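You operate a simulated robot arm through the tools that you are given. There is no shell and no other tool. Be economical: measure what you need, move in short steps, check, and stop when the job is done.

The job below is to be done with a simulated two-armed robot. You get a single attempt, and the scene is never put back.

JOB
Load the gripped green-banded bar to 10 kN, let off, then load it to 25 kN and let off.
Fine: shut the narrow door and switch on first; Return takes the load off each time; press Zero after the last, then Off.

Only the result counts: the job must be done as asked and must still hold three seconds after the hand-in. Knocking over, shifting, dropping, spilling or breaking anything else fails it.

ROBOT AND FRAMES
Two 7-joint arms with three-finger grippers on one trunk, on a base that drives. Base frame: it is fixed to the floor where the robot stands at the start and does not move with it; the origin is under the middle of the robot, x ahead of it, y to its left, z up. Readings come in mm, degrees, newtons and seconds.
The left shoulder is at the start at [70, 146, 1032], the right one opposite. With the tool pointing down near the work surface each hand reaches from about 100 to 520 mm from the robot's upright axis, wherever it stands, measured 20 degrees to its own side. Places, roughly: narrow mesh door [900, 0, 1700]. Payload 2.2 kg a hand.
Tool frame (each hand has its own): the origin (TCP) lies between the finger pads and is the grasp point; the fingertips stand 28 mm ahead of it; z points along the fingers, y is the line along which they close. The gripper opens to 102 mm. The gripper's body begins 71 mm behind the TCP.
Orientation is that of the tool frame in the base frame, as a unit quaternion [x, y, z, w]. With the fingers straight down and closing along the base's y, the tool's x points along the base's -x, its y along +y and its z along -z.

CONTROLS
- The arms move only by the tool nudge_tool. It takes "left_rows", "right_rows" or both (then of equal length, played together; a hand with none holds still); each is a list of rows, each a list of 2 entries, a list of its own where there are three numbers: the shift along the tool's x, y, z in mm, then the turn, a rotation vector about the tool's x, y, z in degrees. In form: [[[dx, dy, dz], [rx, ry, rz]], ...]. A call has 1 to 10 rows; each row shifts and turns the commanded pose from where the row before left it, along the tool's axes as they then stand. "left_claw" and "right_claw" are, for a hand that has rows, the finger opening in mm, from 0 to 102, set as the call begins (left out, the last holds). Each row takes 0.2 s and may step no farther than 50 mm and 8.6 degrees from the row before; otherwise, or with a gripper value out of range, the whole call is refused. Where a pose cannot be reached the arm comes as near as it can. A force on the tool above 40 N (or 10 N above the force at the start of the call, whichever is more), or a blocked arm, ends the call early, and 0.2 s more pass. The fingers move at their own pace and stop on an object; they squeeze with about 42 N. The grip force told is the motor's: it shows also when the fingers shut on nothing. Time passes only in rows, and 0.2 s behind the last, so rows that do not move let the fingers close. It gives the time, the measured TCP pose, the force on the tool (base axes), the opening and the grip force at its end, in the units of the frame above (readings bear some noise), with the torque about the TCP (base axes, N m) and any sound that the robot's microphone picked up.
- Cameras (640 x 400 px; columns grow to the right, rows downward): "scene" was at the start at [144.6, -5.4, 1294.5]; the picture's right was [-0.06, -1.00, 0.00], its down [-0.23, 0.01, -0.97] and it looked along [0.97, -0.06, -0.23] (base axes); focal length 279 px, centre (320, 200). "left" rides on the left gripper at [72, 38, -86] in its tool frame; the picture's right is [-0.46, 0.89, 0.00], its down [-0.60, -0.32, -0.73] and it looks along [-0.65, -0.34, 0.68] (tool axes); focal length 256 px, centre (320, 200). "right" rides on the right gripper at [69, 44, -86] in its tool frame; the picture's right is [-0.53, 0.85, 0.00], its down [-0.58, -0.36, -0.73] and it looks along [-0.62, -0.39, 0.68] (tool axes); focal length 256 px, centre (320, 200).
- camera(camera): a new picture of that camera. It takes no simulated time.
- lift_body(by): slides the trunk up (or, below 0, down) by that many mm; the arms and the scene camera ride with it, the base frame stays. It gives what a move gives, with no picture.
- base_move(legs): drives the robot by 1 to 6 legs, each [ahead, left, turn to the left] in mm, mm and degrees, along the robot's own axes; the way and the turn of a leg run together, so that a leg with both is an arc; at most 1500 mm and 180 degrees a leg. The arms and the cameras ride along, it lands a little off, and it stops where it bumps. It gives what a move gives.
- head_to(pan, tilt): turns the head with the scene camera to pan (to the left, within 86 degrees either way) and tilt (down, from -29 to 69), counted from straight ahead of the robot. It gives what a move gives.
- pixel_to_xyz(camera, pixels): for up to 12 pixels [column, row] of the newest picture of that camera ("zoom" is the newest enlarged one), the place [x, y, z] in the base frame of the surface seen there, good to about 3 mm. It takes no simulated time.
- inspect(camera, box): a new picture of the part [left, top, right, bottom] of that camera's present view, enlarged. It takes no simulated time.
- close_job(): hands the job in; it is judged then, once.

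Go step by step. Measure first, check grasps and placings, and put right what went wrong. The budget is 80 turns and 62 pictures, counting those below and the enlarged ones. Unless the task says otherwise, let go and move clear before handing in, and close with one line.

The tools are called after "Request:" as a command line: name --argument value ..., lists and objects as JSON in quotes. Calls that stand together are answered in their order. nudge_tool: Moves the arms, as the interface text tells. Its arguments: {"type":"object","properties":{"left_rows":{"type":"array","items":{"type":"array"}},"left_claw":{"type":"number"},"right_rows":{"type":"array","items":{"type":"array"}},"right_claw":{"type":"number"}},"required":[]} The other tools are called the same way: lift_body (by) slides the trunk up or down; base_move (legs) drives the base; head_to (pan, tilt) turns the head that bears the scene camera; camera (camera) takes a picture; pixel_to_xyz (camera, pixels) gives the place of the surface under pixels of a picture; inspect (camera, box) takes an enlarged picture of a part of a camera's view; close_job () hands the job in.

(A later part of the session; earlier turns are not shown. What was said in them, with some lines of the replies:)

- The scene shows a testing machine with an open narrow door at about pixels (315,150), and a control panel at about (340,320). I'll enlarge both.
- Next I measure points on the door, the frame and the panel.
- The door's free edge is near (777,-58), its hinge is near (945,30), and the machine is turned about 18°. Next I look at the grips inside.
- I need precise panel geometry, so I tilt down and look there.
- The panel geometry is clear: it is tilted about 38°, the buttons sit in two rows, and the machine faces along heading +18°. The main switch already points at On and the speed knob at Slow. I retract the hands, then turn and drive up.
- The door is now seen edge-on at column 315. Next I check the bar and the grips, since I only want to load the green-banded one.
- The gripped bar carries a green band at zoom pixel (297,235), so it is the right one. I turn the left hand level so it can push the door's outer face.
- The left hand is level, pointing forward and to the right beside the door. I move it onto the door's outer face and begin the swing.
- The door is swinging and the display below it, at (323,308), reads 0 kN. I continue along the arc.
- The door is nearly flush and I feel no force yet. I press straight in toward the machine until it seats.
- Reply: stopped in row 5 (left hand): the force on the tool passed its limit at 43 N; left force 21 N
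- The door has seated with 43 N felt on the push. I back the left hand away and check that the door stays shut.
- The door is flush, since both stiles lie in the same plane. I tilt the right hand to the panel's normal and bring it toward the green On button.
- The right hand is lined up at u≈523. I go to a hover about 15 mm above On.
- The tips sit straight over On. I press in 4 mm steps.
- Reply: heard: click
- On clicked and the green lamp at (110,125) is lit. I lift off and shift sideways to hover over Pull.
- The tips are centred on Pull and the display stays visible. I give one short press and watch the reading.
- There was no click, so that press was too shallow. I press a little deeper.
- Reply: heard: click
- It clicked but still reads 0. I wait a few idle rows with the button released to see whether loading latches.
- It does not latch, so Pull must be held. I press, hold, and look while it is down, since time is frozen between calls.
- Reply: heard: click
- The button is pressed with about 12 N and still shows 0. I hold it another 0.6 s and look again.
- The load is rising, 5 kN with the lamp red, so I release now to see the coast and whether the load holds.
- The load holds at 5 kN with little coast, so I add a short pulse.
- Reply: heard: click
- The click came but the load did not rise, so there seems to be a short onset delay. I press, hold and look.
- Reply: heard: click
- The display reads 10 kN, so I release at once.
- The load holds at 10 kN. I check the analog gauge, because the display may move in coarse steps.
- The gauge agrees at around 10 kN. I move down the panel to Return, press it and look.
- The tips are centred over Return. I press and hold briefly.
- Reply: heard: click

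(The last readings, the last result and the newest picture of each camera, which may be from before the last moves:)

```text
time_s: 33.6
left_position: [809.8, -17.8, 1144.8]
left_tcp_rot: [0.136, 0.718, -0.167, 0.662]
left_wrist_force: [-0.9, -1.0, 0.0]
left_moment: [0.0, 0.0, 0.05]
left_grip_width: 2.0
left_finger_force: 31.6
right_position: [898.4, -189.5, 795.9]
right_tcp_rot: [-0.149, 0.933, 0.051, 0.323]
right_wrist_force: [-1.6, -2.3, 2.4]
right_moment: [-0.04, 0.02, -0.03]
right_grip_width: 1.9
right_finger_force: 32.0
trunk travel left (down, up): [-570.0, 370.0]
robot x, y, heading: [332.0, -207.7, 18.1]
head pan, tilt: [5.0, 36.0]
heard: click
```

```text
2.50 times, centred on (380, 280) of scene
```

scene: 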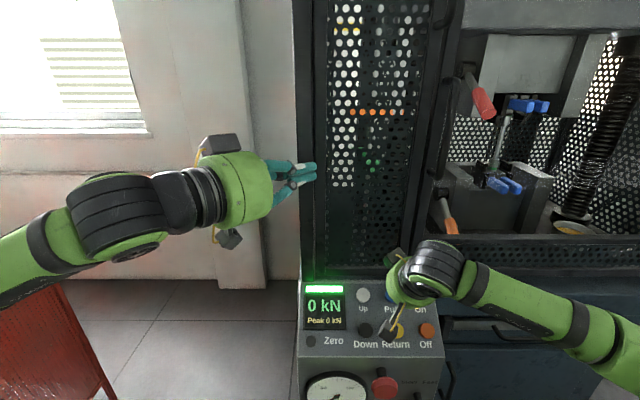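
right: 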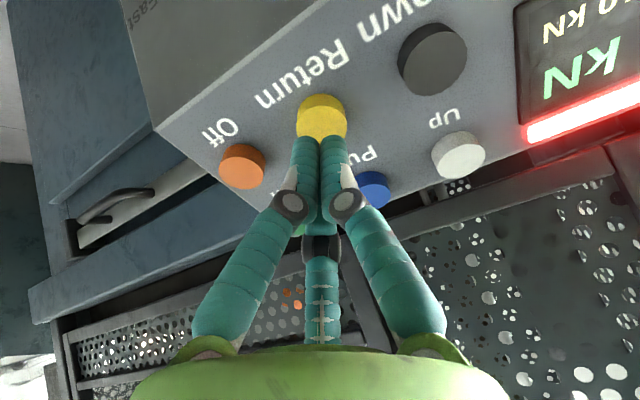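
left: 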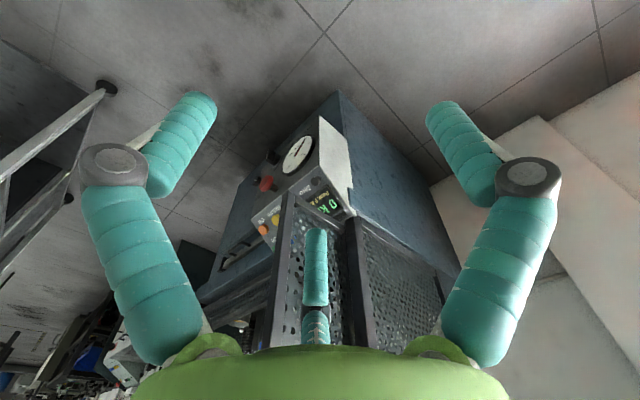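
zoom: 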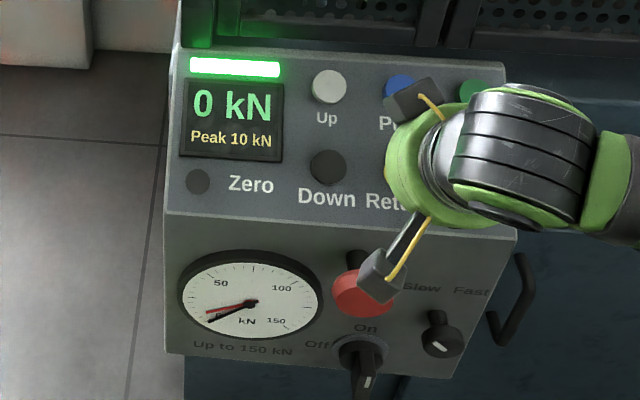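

The load is off, with the peak at 10 kN and the lamp green. I go back up to Pull.

Request:
nudge_tool --right_rows '[[[0, 0, -27], [0, 0, 0]], [[-36, 0, 0], [0, 0, 0]], [[-36.5, 0, 2], [0, 0, 0]], [[0, 0, 8], [0, 0, 0]], [[0, 0, 0], [0, 0, 0]]]'

Request:
nudge_tool --right_rows '[[[0, 0, 12], [0, 0, 0]], [[0, 0, 12], [0, 0, 0]], [[0, 0, 0], [0, 0, 0]], [[0, 0, 0], [0, 0, 0]], [[0, 0, 0], [0, 0, 0]], [[0, 0, 0], [0, 0, 0]]]'

Request:
inspect --camera "scene" --box '[310, 200, 450, 360]'

```text
time_s: 34.8
left_position: [810.5, -16.6, 1144.3]
left_tcp_rot: [0.136, 0.718, -0.168, 0.661]
left_wrist_force: [-0.1, 0.0, 0.2]
left_moment: [-0.04, -0.01, 0.0]
left_grip_width: 2.1
left_finger_force: 30.9
right_position: [943.4, -172.9, 853.9]
right_tcp_rot: [-0.15, 0.933, 0.051, 0.322]
right_wrist_force: [-0.4, 0.2, -0.1]
right_moment: [-0.02, 0.01, 0.01]
right_grip_width: 2.2
right_finger_force: 31.6
trunk travel left (down, up): [-570.0, 370.0]
robot x, y, heading: [328.1, -202.2, 18.2]
head pan, tilt: [5.0, 36.0]
```

```text
time_s: 36.2
left_position: [804.8, -18.2, 1146.6]
left_tcp_rot: [0.138, 0.716, -0.168, 0.663]
left_wrist_force: [-0.1, 0.2, -0.1]
left_moment: [0.01, 0.0, -0.02]
left_grip_width: 2.1
left_finger_force: 31.2
right_position: [954.6, -171.4, 837.8]
right_tcp_rot: [-0.15, 0.932, 0.052, 0.325]
right_wrist_force: [-12.9, -8.6, 16.5]
right_moment: [-0.26, 0.24, 0.0]
right_grip_width: 6.2
right_finger_force: 31.4
trunk travel left (down, up): [-570.0, 370.0]
robot x, y, heading: [330.7, -202.8, 18.6]
head pan, tilt: [5.0, 36.0]
heard: click
```

```text
2.50 times, centred on (380, 280) of scene
```

zoom: 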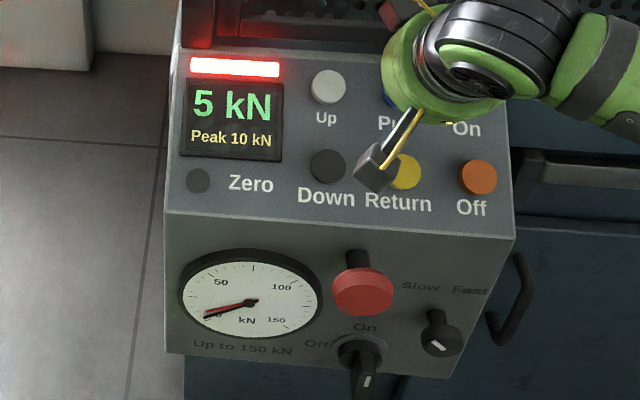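

It reads 5 kN after about 1.1 s. I keep holding 0.8 s more.

Request:
nudge_tool --right_rows '[[[0, 0, 0], [0, 0, 0]], [[0, 0, 0], [0, 0, 0]], [[0, 0, 0], [0, 0, 0]]]'

Request:
inspect --camera "scene" --box '[310, 200, 450, 360]'

```text
time_s: 37.0
left_position: [805.4, -18.8, 1147.6]
left_tcp_rot: [0.137, 0.716, -0.167, 0.663]
left_wrist_force: [0.3, 0.0, 0.3]
left_moment: [0.03, 0.01, 0.0]
left_grip_width: 2.1
left_finger_force: 31.1
right_position: [953.6, -170.0, 838.3]
right_tcp_rot: [-0.15, 0.932, 0.053, 0.325]
right_wrist_force: [-12.1, -7.4, 18.5]
right_moment: [-0.2, 0.18, -0.03]
right_grip_width: 5.7
right_finger_force: 31.6
trunk travel left (down, up): [-570.0, 370.0]
robot x, y, heading: [330.9, -207.1, 18.1]
head pan, tilt: [5.0, 36.0]
```

```text
2.50 times, centred on (380, 280) of scene
```

zoom: 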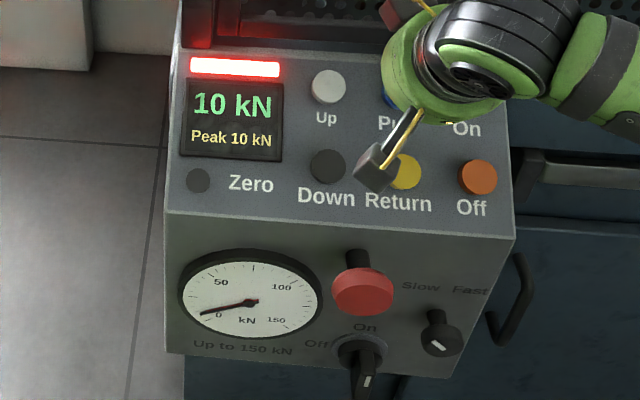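

It reads 10 kN and steps of 5 kN seem to come about every 0.7–0.8 s. I hold on.

Request:
nudge_tool --right_rows '[[[0, 0, 0], [0, 0, 0]], [[0, 0, 0], [0, 0, 0]], [[0, 0, 0], [0, 0, 0]], [[0, 0, 0], [0, 0, 0]]]'

Request:
inspect --camera "scene" --box '[310, 200, 450, 360]'

```text
time_s: 38.0
left_position: [804.7, -18.7, 1147.1]
left_tcp_rot: [0.137, 0.716, -0.166, 0.664]
left_wrist_force: [-0.5, -0.3, 0.1]
left_moment: [0.0, -0.01, -0.03]
left_grip_width: 2.1
left_finger_force: 30.9
right_position: [954.2, -170.5, 839.0]
right_tcp_rot: [-0.149, 0.933, 0.051, 0.324]
right_wrist_force: [-11.2, -7.8, 19.8]
right_moment: [-0.18, 0.14, -0.12]
right_grip_width: 6.2
right_finger_force: 30.9
trunk travel left (down, up): [-570.0, 370.0]
robot x, y, heading: [325.5, -207.3, 18.3]
head pan, tilt: [5.0, 36.0]
```

```text
2.50 times, centred on (380, 280) of scene
```

zoom: 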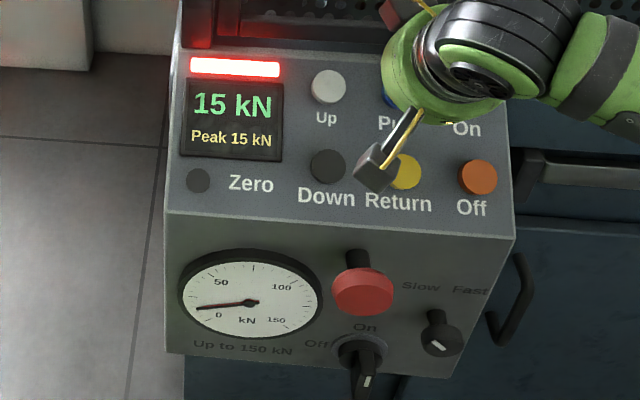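

It reads 15 kN at 38.0 s. I hold 0.8 s more toward 20.

Request:
nudge_tool --right_rows '[[[0, 0, 0], [0, 0, 0]], [[0, 0, 0], [0, 0, 0]], [[0, 0, 0], [0, 0, 0]]]'

Request:
inspect --camera "scene" --box '[310, 200, 450, 360]'

```text
time_s: 38.8
left_position: [805.7, -18.5, 1147.6]
left_tcp_rot: [0.139, 0.716, -0.168, 0.663]
left_wrist_force: [-0.2, -0.2, 0.1]
left_moment: [0.0, 0.01, 0.0]
left_grip_width: 1.9
left_finger_force: 31.1
right_position: [952.9, -170.0, 837.3]
right_tcp_rot: [-0.15, 0.933, 0.052, 0.324]
right_wrist_force: [-10.5, -7.6, 21.2]
right_moment: [-0.2, 0.08, -0.06]
right_grip_width: 6.0
right_finger_force: 31.5
trunk travel left (down, up): [-570.0, 370.0]
robot x, y, heading: [331.4, -208.9, 18.0]
head pan, tilt: [5.0, 36.0]
```

```text
2.50 times, centred on (380, 280) of scene
```

zoom: 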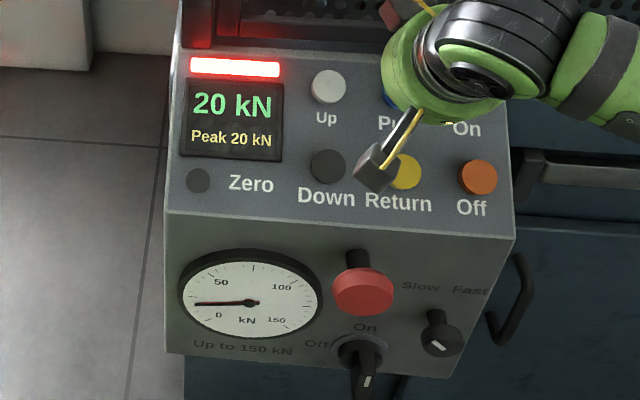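

It reads 20 kN. I hold one short row of 0.4 s at a time now.

Request:
nudge_tool --right_rows '[[[0, 0, 0], [0, 0, 0]]]'

Request:
inspect --camera "scene" --box '[310, 200, 450, 360]'

```text
time_s: 39.2
left_position: [804.7, -18.4, 1146.7]
left_tcp_rot: [0.138, 0.716, -0.168, 0.664]
left_wrist_force: [0.1, -0.1, 0.0]
left_moment: [-0.03, -0.02, 0.01]
left_grip_width: 2.4
left_finger_force: 31.7
right_position: [954.6, -170.6, 837.6]
right_tcp_rot: [-0.149, 0.933, 0.052, 0.324]
right_wrist_force: [-10.6, -6.7, 21.3]
right_moment: [-0.21, 0.09, -0.03]
right_grip_width: 6.1
right_finger_force: 31.2
trunk travel left (down, up): [-570.0, 370.0]
robot x, y, heading: [328.6, -207.0, 18.0]
head pan, tilt: [5.0, 36.0]
```

```text
2.50 times, centred on (380, 280) of scene
```

zoom: 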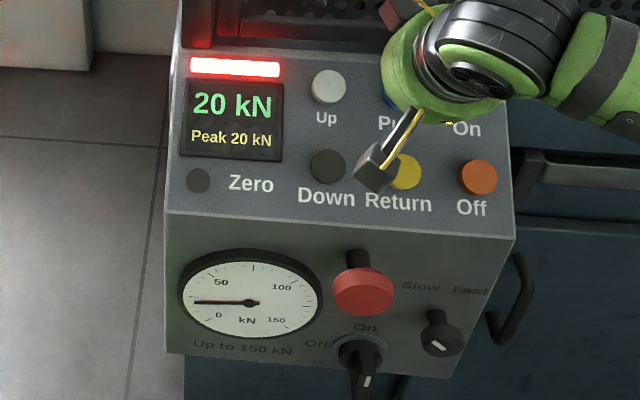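

It still reads 20 kN, so I hold one more row.

Request:
nudge_tool --right_rows '[[[0, 0, 0], [0, 0, 0]]]'

Request:
inspect --camera "scene" --box '[310, 200, 450, 360]'

```text
time_s: 39.6
left_position: [804.5, -18.8, 1147.0]
left_tcp_rot: [0.137, 0.716, -0.167, 0.663]
left_wrist_force: [-0.2, -0.5, -0.2]
left_moment: [-0.03, 0.03, -0.02]
left_grip_width: 2.1
left_finger_force: 31.3
right_position: [953.6, -169.5, 837.9]
right_tcp_rot: [-0.15, 0.932, 0.052, 0.325]
right_wrist_force: [-10.4, -6.8, 21.4]
right_moment: [-0.19, 0.1, -0.05]
right_grip_width: 6.0
right_finger_force: 31.2
trunk travel left (down, up): [-570.0, 370.0]
robot x, y, heading: [330.5, -208.3, 18.0]
head pan, tilt: [5.0, 36.0]
```

```text
2.50 times, centred on (380, 280) of scene
```

zoom: 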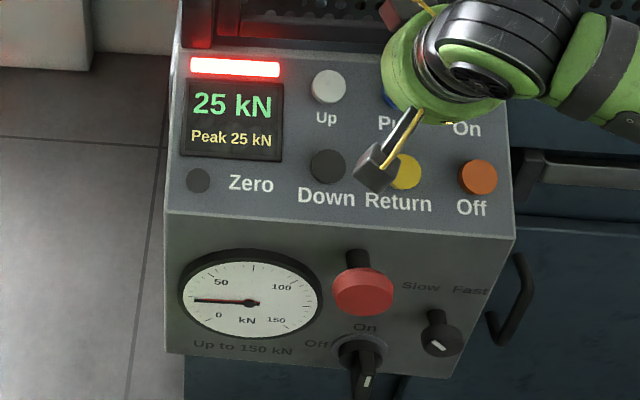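

The display reads 25 kN. While time stands still I read the gauge closely before releasing.

Request:
inspect --camera "scene" --box '[320, 300, 384, 340]'

```text
10.00 times, centred on (352, 320) of scene
```

zoom: 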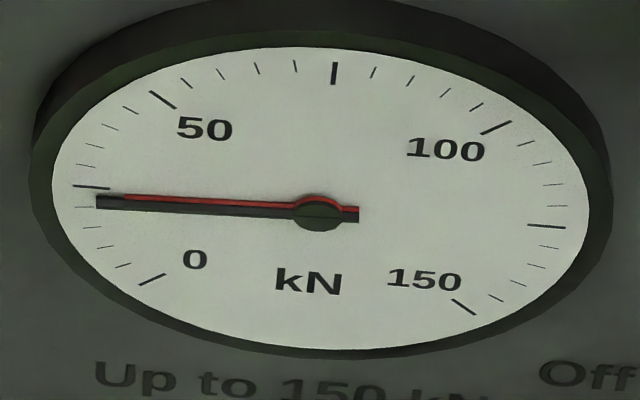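

Corrected for parallax (hub at row 215, dial centre about row 198), the needle sits on the 25 tick. I release now, rise, and go to Return.

Request:
nudge_tool --right_rows '[[[0, 0, -32], [0, 0, 0]], [[36, 0, 0], [0, 0, 0]], [[36.5, 0, -2], [0, 0, 0]], [[0, 0, 0], [0, 0, 0]]]'

Request:
inspect --camera "scene" --box '[310, 200, 450, 360]'

```text
time_s: 40.6
left_position: [811.6, -17.9, 1145.3]
left_tcp_rot: [0.136, 0.717, -0.167, 0.662]
left_wrist_force: [-0.1, -0.1, -0.6]
left_moment: [-0.04, -0.02, 0.0]
left_grip_width: 2.3
left_finger_force: 31.4
right_position: [882.5, -195.4, 814.6]
right_tcp_rot: [-0.15, 0.934, 0.051, 0.321]
right_wrist_force: [-0.1, -0.3, -0.1]
right_moment: [0.01, 0.01, 0.01]
right_grip_width: 2.0
right_finger_force: 31.0
trunk travel left (down, up): [-570.0, 370.0]
robot x, y, heading: [324.9, -206.0, 18.4]
head pan, tilt: [5.0, 36.0]
```

```text
2.50 times, centred on (380, 280) of scene
```

zoom: 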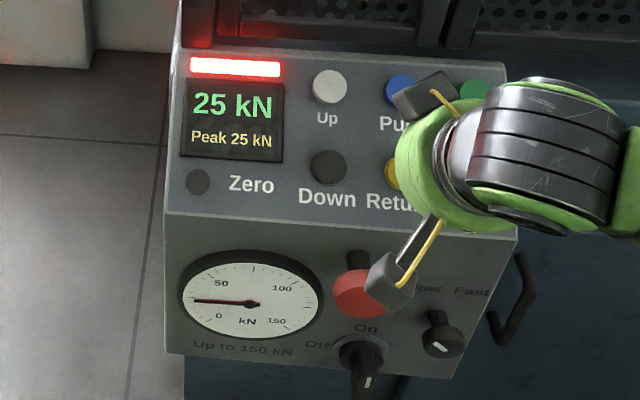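

The load holds at 25 kN with the peak at 25. I press Return as before.

Request:
nudge_tool --right_rows '[[[0, 0, 15], [0, 0, 0]], [[0, 0, 7], [0, 0, 0]], [[0, 0, 5], [0, 0, 0]], [[0, 0, 0], [0, 0, 0]], [[0, 0, 0], [0, 0, 0]], [[0, 0, 0], [0, 0, 0]], [[0, 0, 0], [0, 0, 0]]]'

Request:
inspect --camera "scene" --box '[310, 200, 450, 360]'

```text
time_s: 42.2
left_position: [810.9, -17.7, 1144.5]
left_tcp_rot: [0.136, 0.718, -0.168, 0.662]
left_wrist_force: [0.3, -0.7, 0.2]
left_moment: [0.0, 0.03, -0.03]
left_grip_width: 2.0
left_finger_force: 31.6
right_position: [898.6, -190.2, 795.9]
right_tcp_rot: [-0.15, 0.933, 0.051, 0.323]
right_wrist_force: [-2.6, -1.7, 2.6]
right_moment: [-0.09, 0.01, -0.01]
right_grip_width: 2.4
right_finger_force: 31.9
trunk travel left (down, up): [-570.0, 370.0]
robot x, y, heading: [331.7, -203.9, 18.4]
head pan, tilt: [5.0, 36.0]
heard: click
```

```text
2.50 times, centred on (380, 280) of scene
```

zoom: 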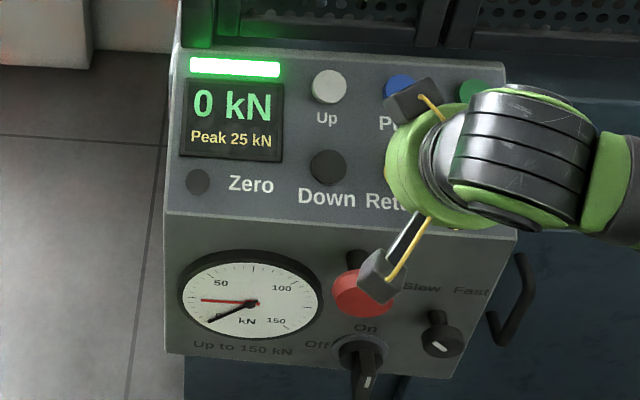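

The load is off with the peak at 25 kN. I lift and move left over Zero.

Request:
nudge_tool --right_rows '[[[0, 0, -35], [0, 0, 0]], [[5, 45, 0], [0, 0, 0]], [[5, 45, 0], [0, 0, 0]], [[5, 45, 0], [0, 0, 0]], [[5, 46, 0], [0, 0, 0]], [[0, 0, 8], [0, 0, 0]], [[0, 0, 0], [0, 0, 0]]]'

Request:
camera --camera "right"

```text
time_s: 43.8
left_position: [809.4, -16.3, 1144.2]
left_tcp_rot: [0.136, 0.718, -0.168, 0.662]
left_wrist_force: [-1.0, 0.8, -0.4]
left_moment: [-0.02, -0.01, 0.0]
left_grip_width: 2.2
left_finger_force: 30.9
right_position: [810.8, -27.5, 805.8]
right_tcp_rot: [-0.151, 0.933, 0.051, 0.322]
right_wrist_force: [0.1, 0.3, 0.0]
right_moment: [0.0, 0.03, -0.02]
right_grip_width: 2.3
right_finger_force: 31.4
trunk travel left (down, up): [-570.0, 370.0]
robot x, y, heading: [328.1, -202.8, 18.3]
head pan, tilt: [5.0, 36.0]
```

```text
18 pictures are left
```

right: 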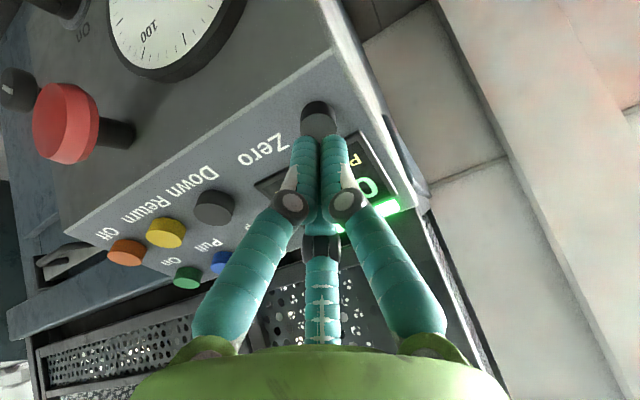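

The tips are in line with Zero. I press it.

Request:
nudge_tool --right_rows '[[[0, 0, 16], [0, 0, 0]], [[0, 0, 6], [0, 0, 0]], [[0, 0, 3], [0, 0, 0]], [[0, 0, 3], [0, 0, 0]], [[0, 0, 0], [0, 0, 0]]]'

Request:
inspect --camera "scene" --box '[310, 200, 450, 360]'

```text
time_s: 45.0
left_position: [809.7, -17.5, 1145.6]
left_tcp_rot: [0.137, 0.718, -0.168, 0.662]
left_wrist_force: [0.2, 0.3, 0.1]
left_moment: [-0.02, 0.02, 0.01]
left_grip_width: 2.1
left_finger_force: 31.8
right_position: [827.9, -22.9, 783.8]
right_tcp_rot: [-0.15, 0.933, 0.052, 0.322]
right_wrist_force: [-2.1, -0.7, 5.5]
right_moment: [-0.01, 0.01, -0.05]
right_grip_width: 2.1
right_finger_force: 32.0
trunk travel left (down, up): [-570.0, 370.0]
robot x, y, heading: [327.6, -203.4, 18.1]
head pan, tilt: [5.0, 36.0]
heard: click
```

```text
2.50 times, centred on (380, 280) of scene
```

zoom: 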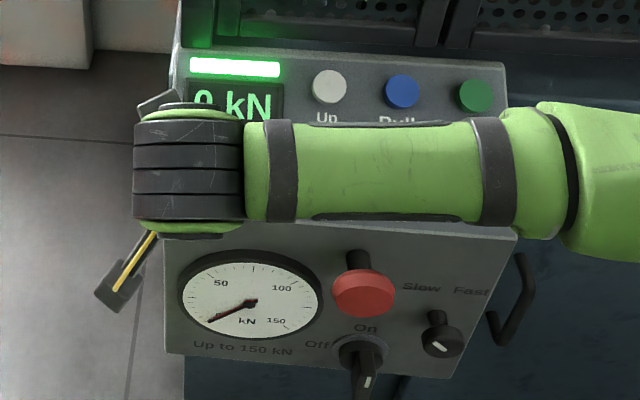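

Zero clicked and the drag hand fell to 0. I lift and go across to Off.

Request:
nudge_tool --right_rows '[[[0, 0, -36], [0, 0, 0]], [[-4, -48, 0], [0, 0, 0]], [[-4, -48, 0], [0, 0, 0]], [[-4, -48, 0], [0, 0, 0]], [[-4, -48, 0], [0, 0, 0]], [[-4, -49, 0], [0, 0, 0]], [[0, 0, 8], [0, 0, 0]], [[0, 0, 0], [0, 0, 0]]]'

Request:
inspect --camera "scene" --box '[310, 200, 450, 360]'

Request:
camera --camera "right"

```text
time_s: 46.8
left_position: [810.7, -17.2, 1145.5]
left_tcp_rot: [0.135, 0.719, -0.167, 0.661]
left_wrist_force: [0.1, -0.2, 0.1]
left_moment: [0.01, 0.0, 0.01]
left_grip_width: 1.8
left_finger_force: 31.1
right_position: [902.4, -251.2, 816.2]
right_tcp_rot: [-0.15, 0.933, 0.052, 0.322]
right_wrist_force: [0.1, 0.3, -0.4]
right_moment: [0.03, -0.01, -0.01]
right_grip_width: 2.2
right_finger_force: 31.6
trunk travel left (down, up): [-570.0, 370.0]
robot x, y, heading: [331.0, -208.5, 18.2]
head pan, tilt: [5.0, 36.0]
```

```text
2.50 times, centred on (380, 280) of scene
```

zoom: 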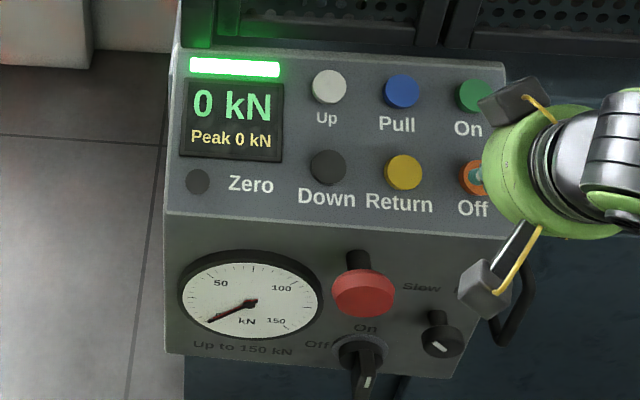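

```text
15 pictures are left
```

right: 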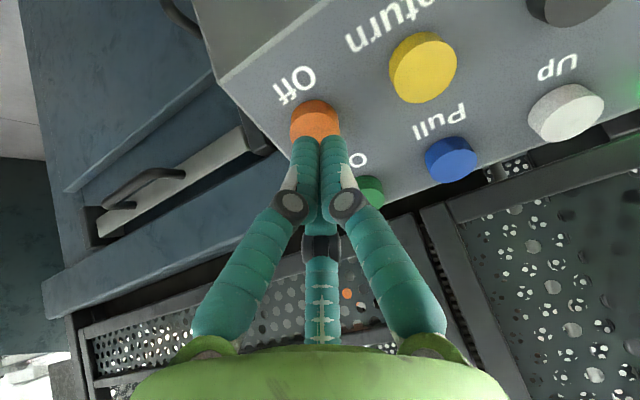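

The peak now reads 0 and the tips are over Off. I press it.

Request:
nudge_tool --right_rows '[[[0, 0, 15], [0, 0, 0]], [[0, 0, 6], [0, 0, 0]], [[0, 0, 4], [0, 0, 0]], [[0, 0, 3], [0, 0, 0]], [[0, 0, 0], [0, 0, 0]]]'

Request:
inspect --camera "scene" --box '[310, 200, 450, 360]'

```text
time_s: 48.0
left_position: [809.3, -18.0, 1144.7]
left_tcp_rot: [0.137, 0.717, -0.168, 0.662]
left_wrist_force: [1.2, 0.4, 0.1]
left_moment: [-0.01, 0.0, -0.02]
left_grip_width: 1.9
left_finger_force: 31.3
right_position: [917.9, -245.9, 794.7]
right_tcp_rot: [-0.15, 0.933, 0.052, 0.323]
right_wrist_force: [-2.6, -1.4, 5.1]
right_moment: [-0.06, 0.09, -0.01]
right_grip_width: 2.1
right_finger_force: 30.8
trunk travel left (down, up): [-570.0, 370.0]
robot x, y, heading: [328.0, -204.8, 18.0]
head pan, tilt: [5.0, 36.0]
heard: click
```

```text
2.50 times, centred on (380, 280) of scene
```

zoom: 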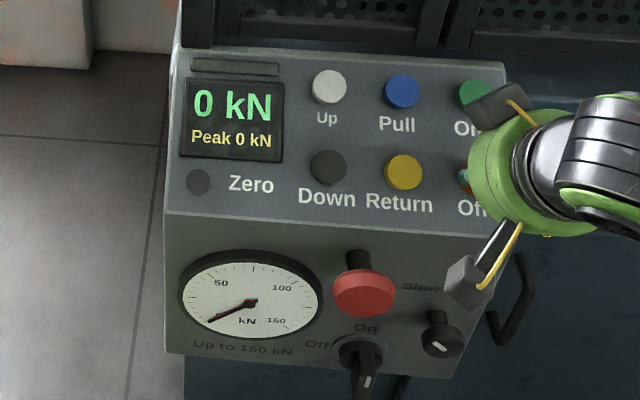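

Off clicked and the lamp went dark. I move the right hand clear and check the whole view.

Request:
nudge_tool --right_rows '[[[0, 0, -40], [0, 0, 0]], [[0, 0, -45], [0, 0, 0]], [[0, 0, -45], [0, 0, 0]], [[0, 0, -45], [0, 0, 0]]]'

Request:
head_to --pan 0 --tilt 22

Request:
camera --camera "scene"

```text
time_s: 49.0
left_position: [809.1, -17.2, 1145.0]
left_tcp_rot: [0.136, 0.717, -0.167, 0.663]
left_wrist_force: [-0.8, -1.1, 1.1]
left_moment: [0.0, -0.01, 0.02]
left_grip_width: 2.2
left_finger_force: 31.2
right_position: [814.0, -281.9, 931.6]
right_tcp_rot: [-0.15, 0.933, 0.051, 0.322]
right_wrist_force: [0.2, 0.1, 0.1]
right_moment: [-0.01, 0.0, -0.02]
right_grip_width: 2.3
right_finger_force: 31.9
trunk travel left (down, up): [-570.0, 370.0]
robot x, y, heading: [327.7, -208.3, 18.2]
head pan, tilt: [5.0, 36.0]
```

```text
time_s: 49.8
left_position: [811.3, -15.9, 1145.3]
left_tcp_rot: [0.137, 0.717, -0.167, 0.662]
left_wrist_force: [0.1, -0.5, 0.6]
left_moment: [-0.01, -0.01, -0.03]
left_grip_width: 2.1
left_finger_force: 31.0
right_position: [815.2, -281.3, 930.6]
right_tcp_rot: [-0.149, 0.934, 0.051, 0.322]
right_wrist_force: [-0.5, -0.1, -0.9]
right_moment: [0.05, 0.0, 0.03]
right_grip_width: 2.2
right_finger_force: 31.9
trunk travel left (down, up): [-570.0, 370.0]
robot x, y, heading: [329.9, -207.7, 18.1]
head pan, tilt: [0.0, 22.0]
```

```text
13 pictures are left
```

scene: 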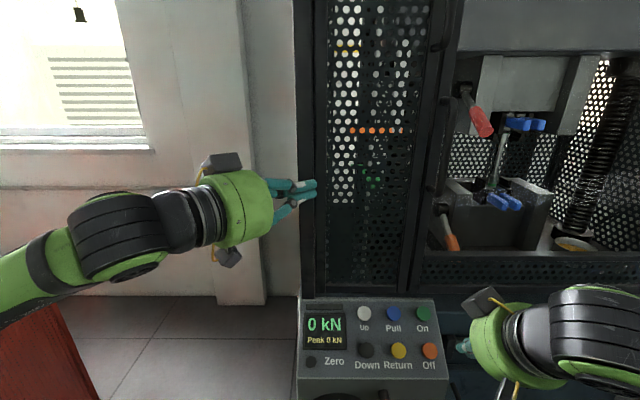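

The door is shut, the lamp is off, the load and peak read 0, and both hands are clear, so I hand in.

Request:
close_job

```text
The job is handed in.
```

The green-banded bar was loaded to 10 kN and let off, then loaded to 25 kN and let off, by the panel display, which only showed steps of 5 kN. The narrow door was shut and the machine switched on first, and Zero then Off were pressed at the end.
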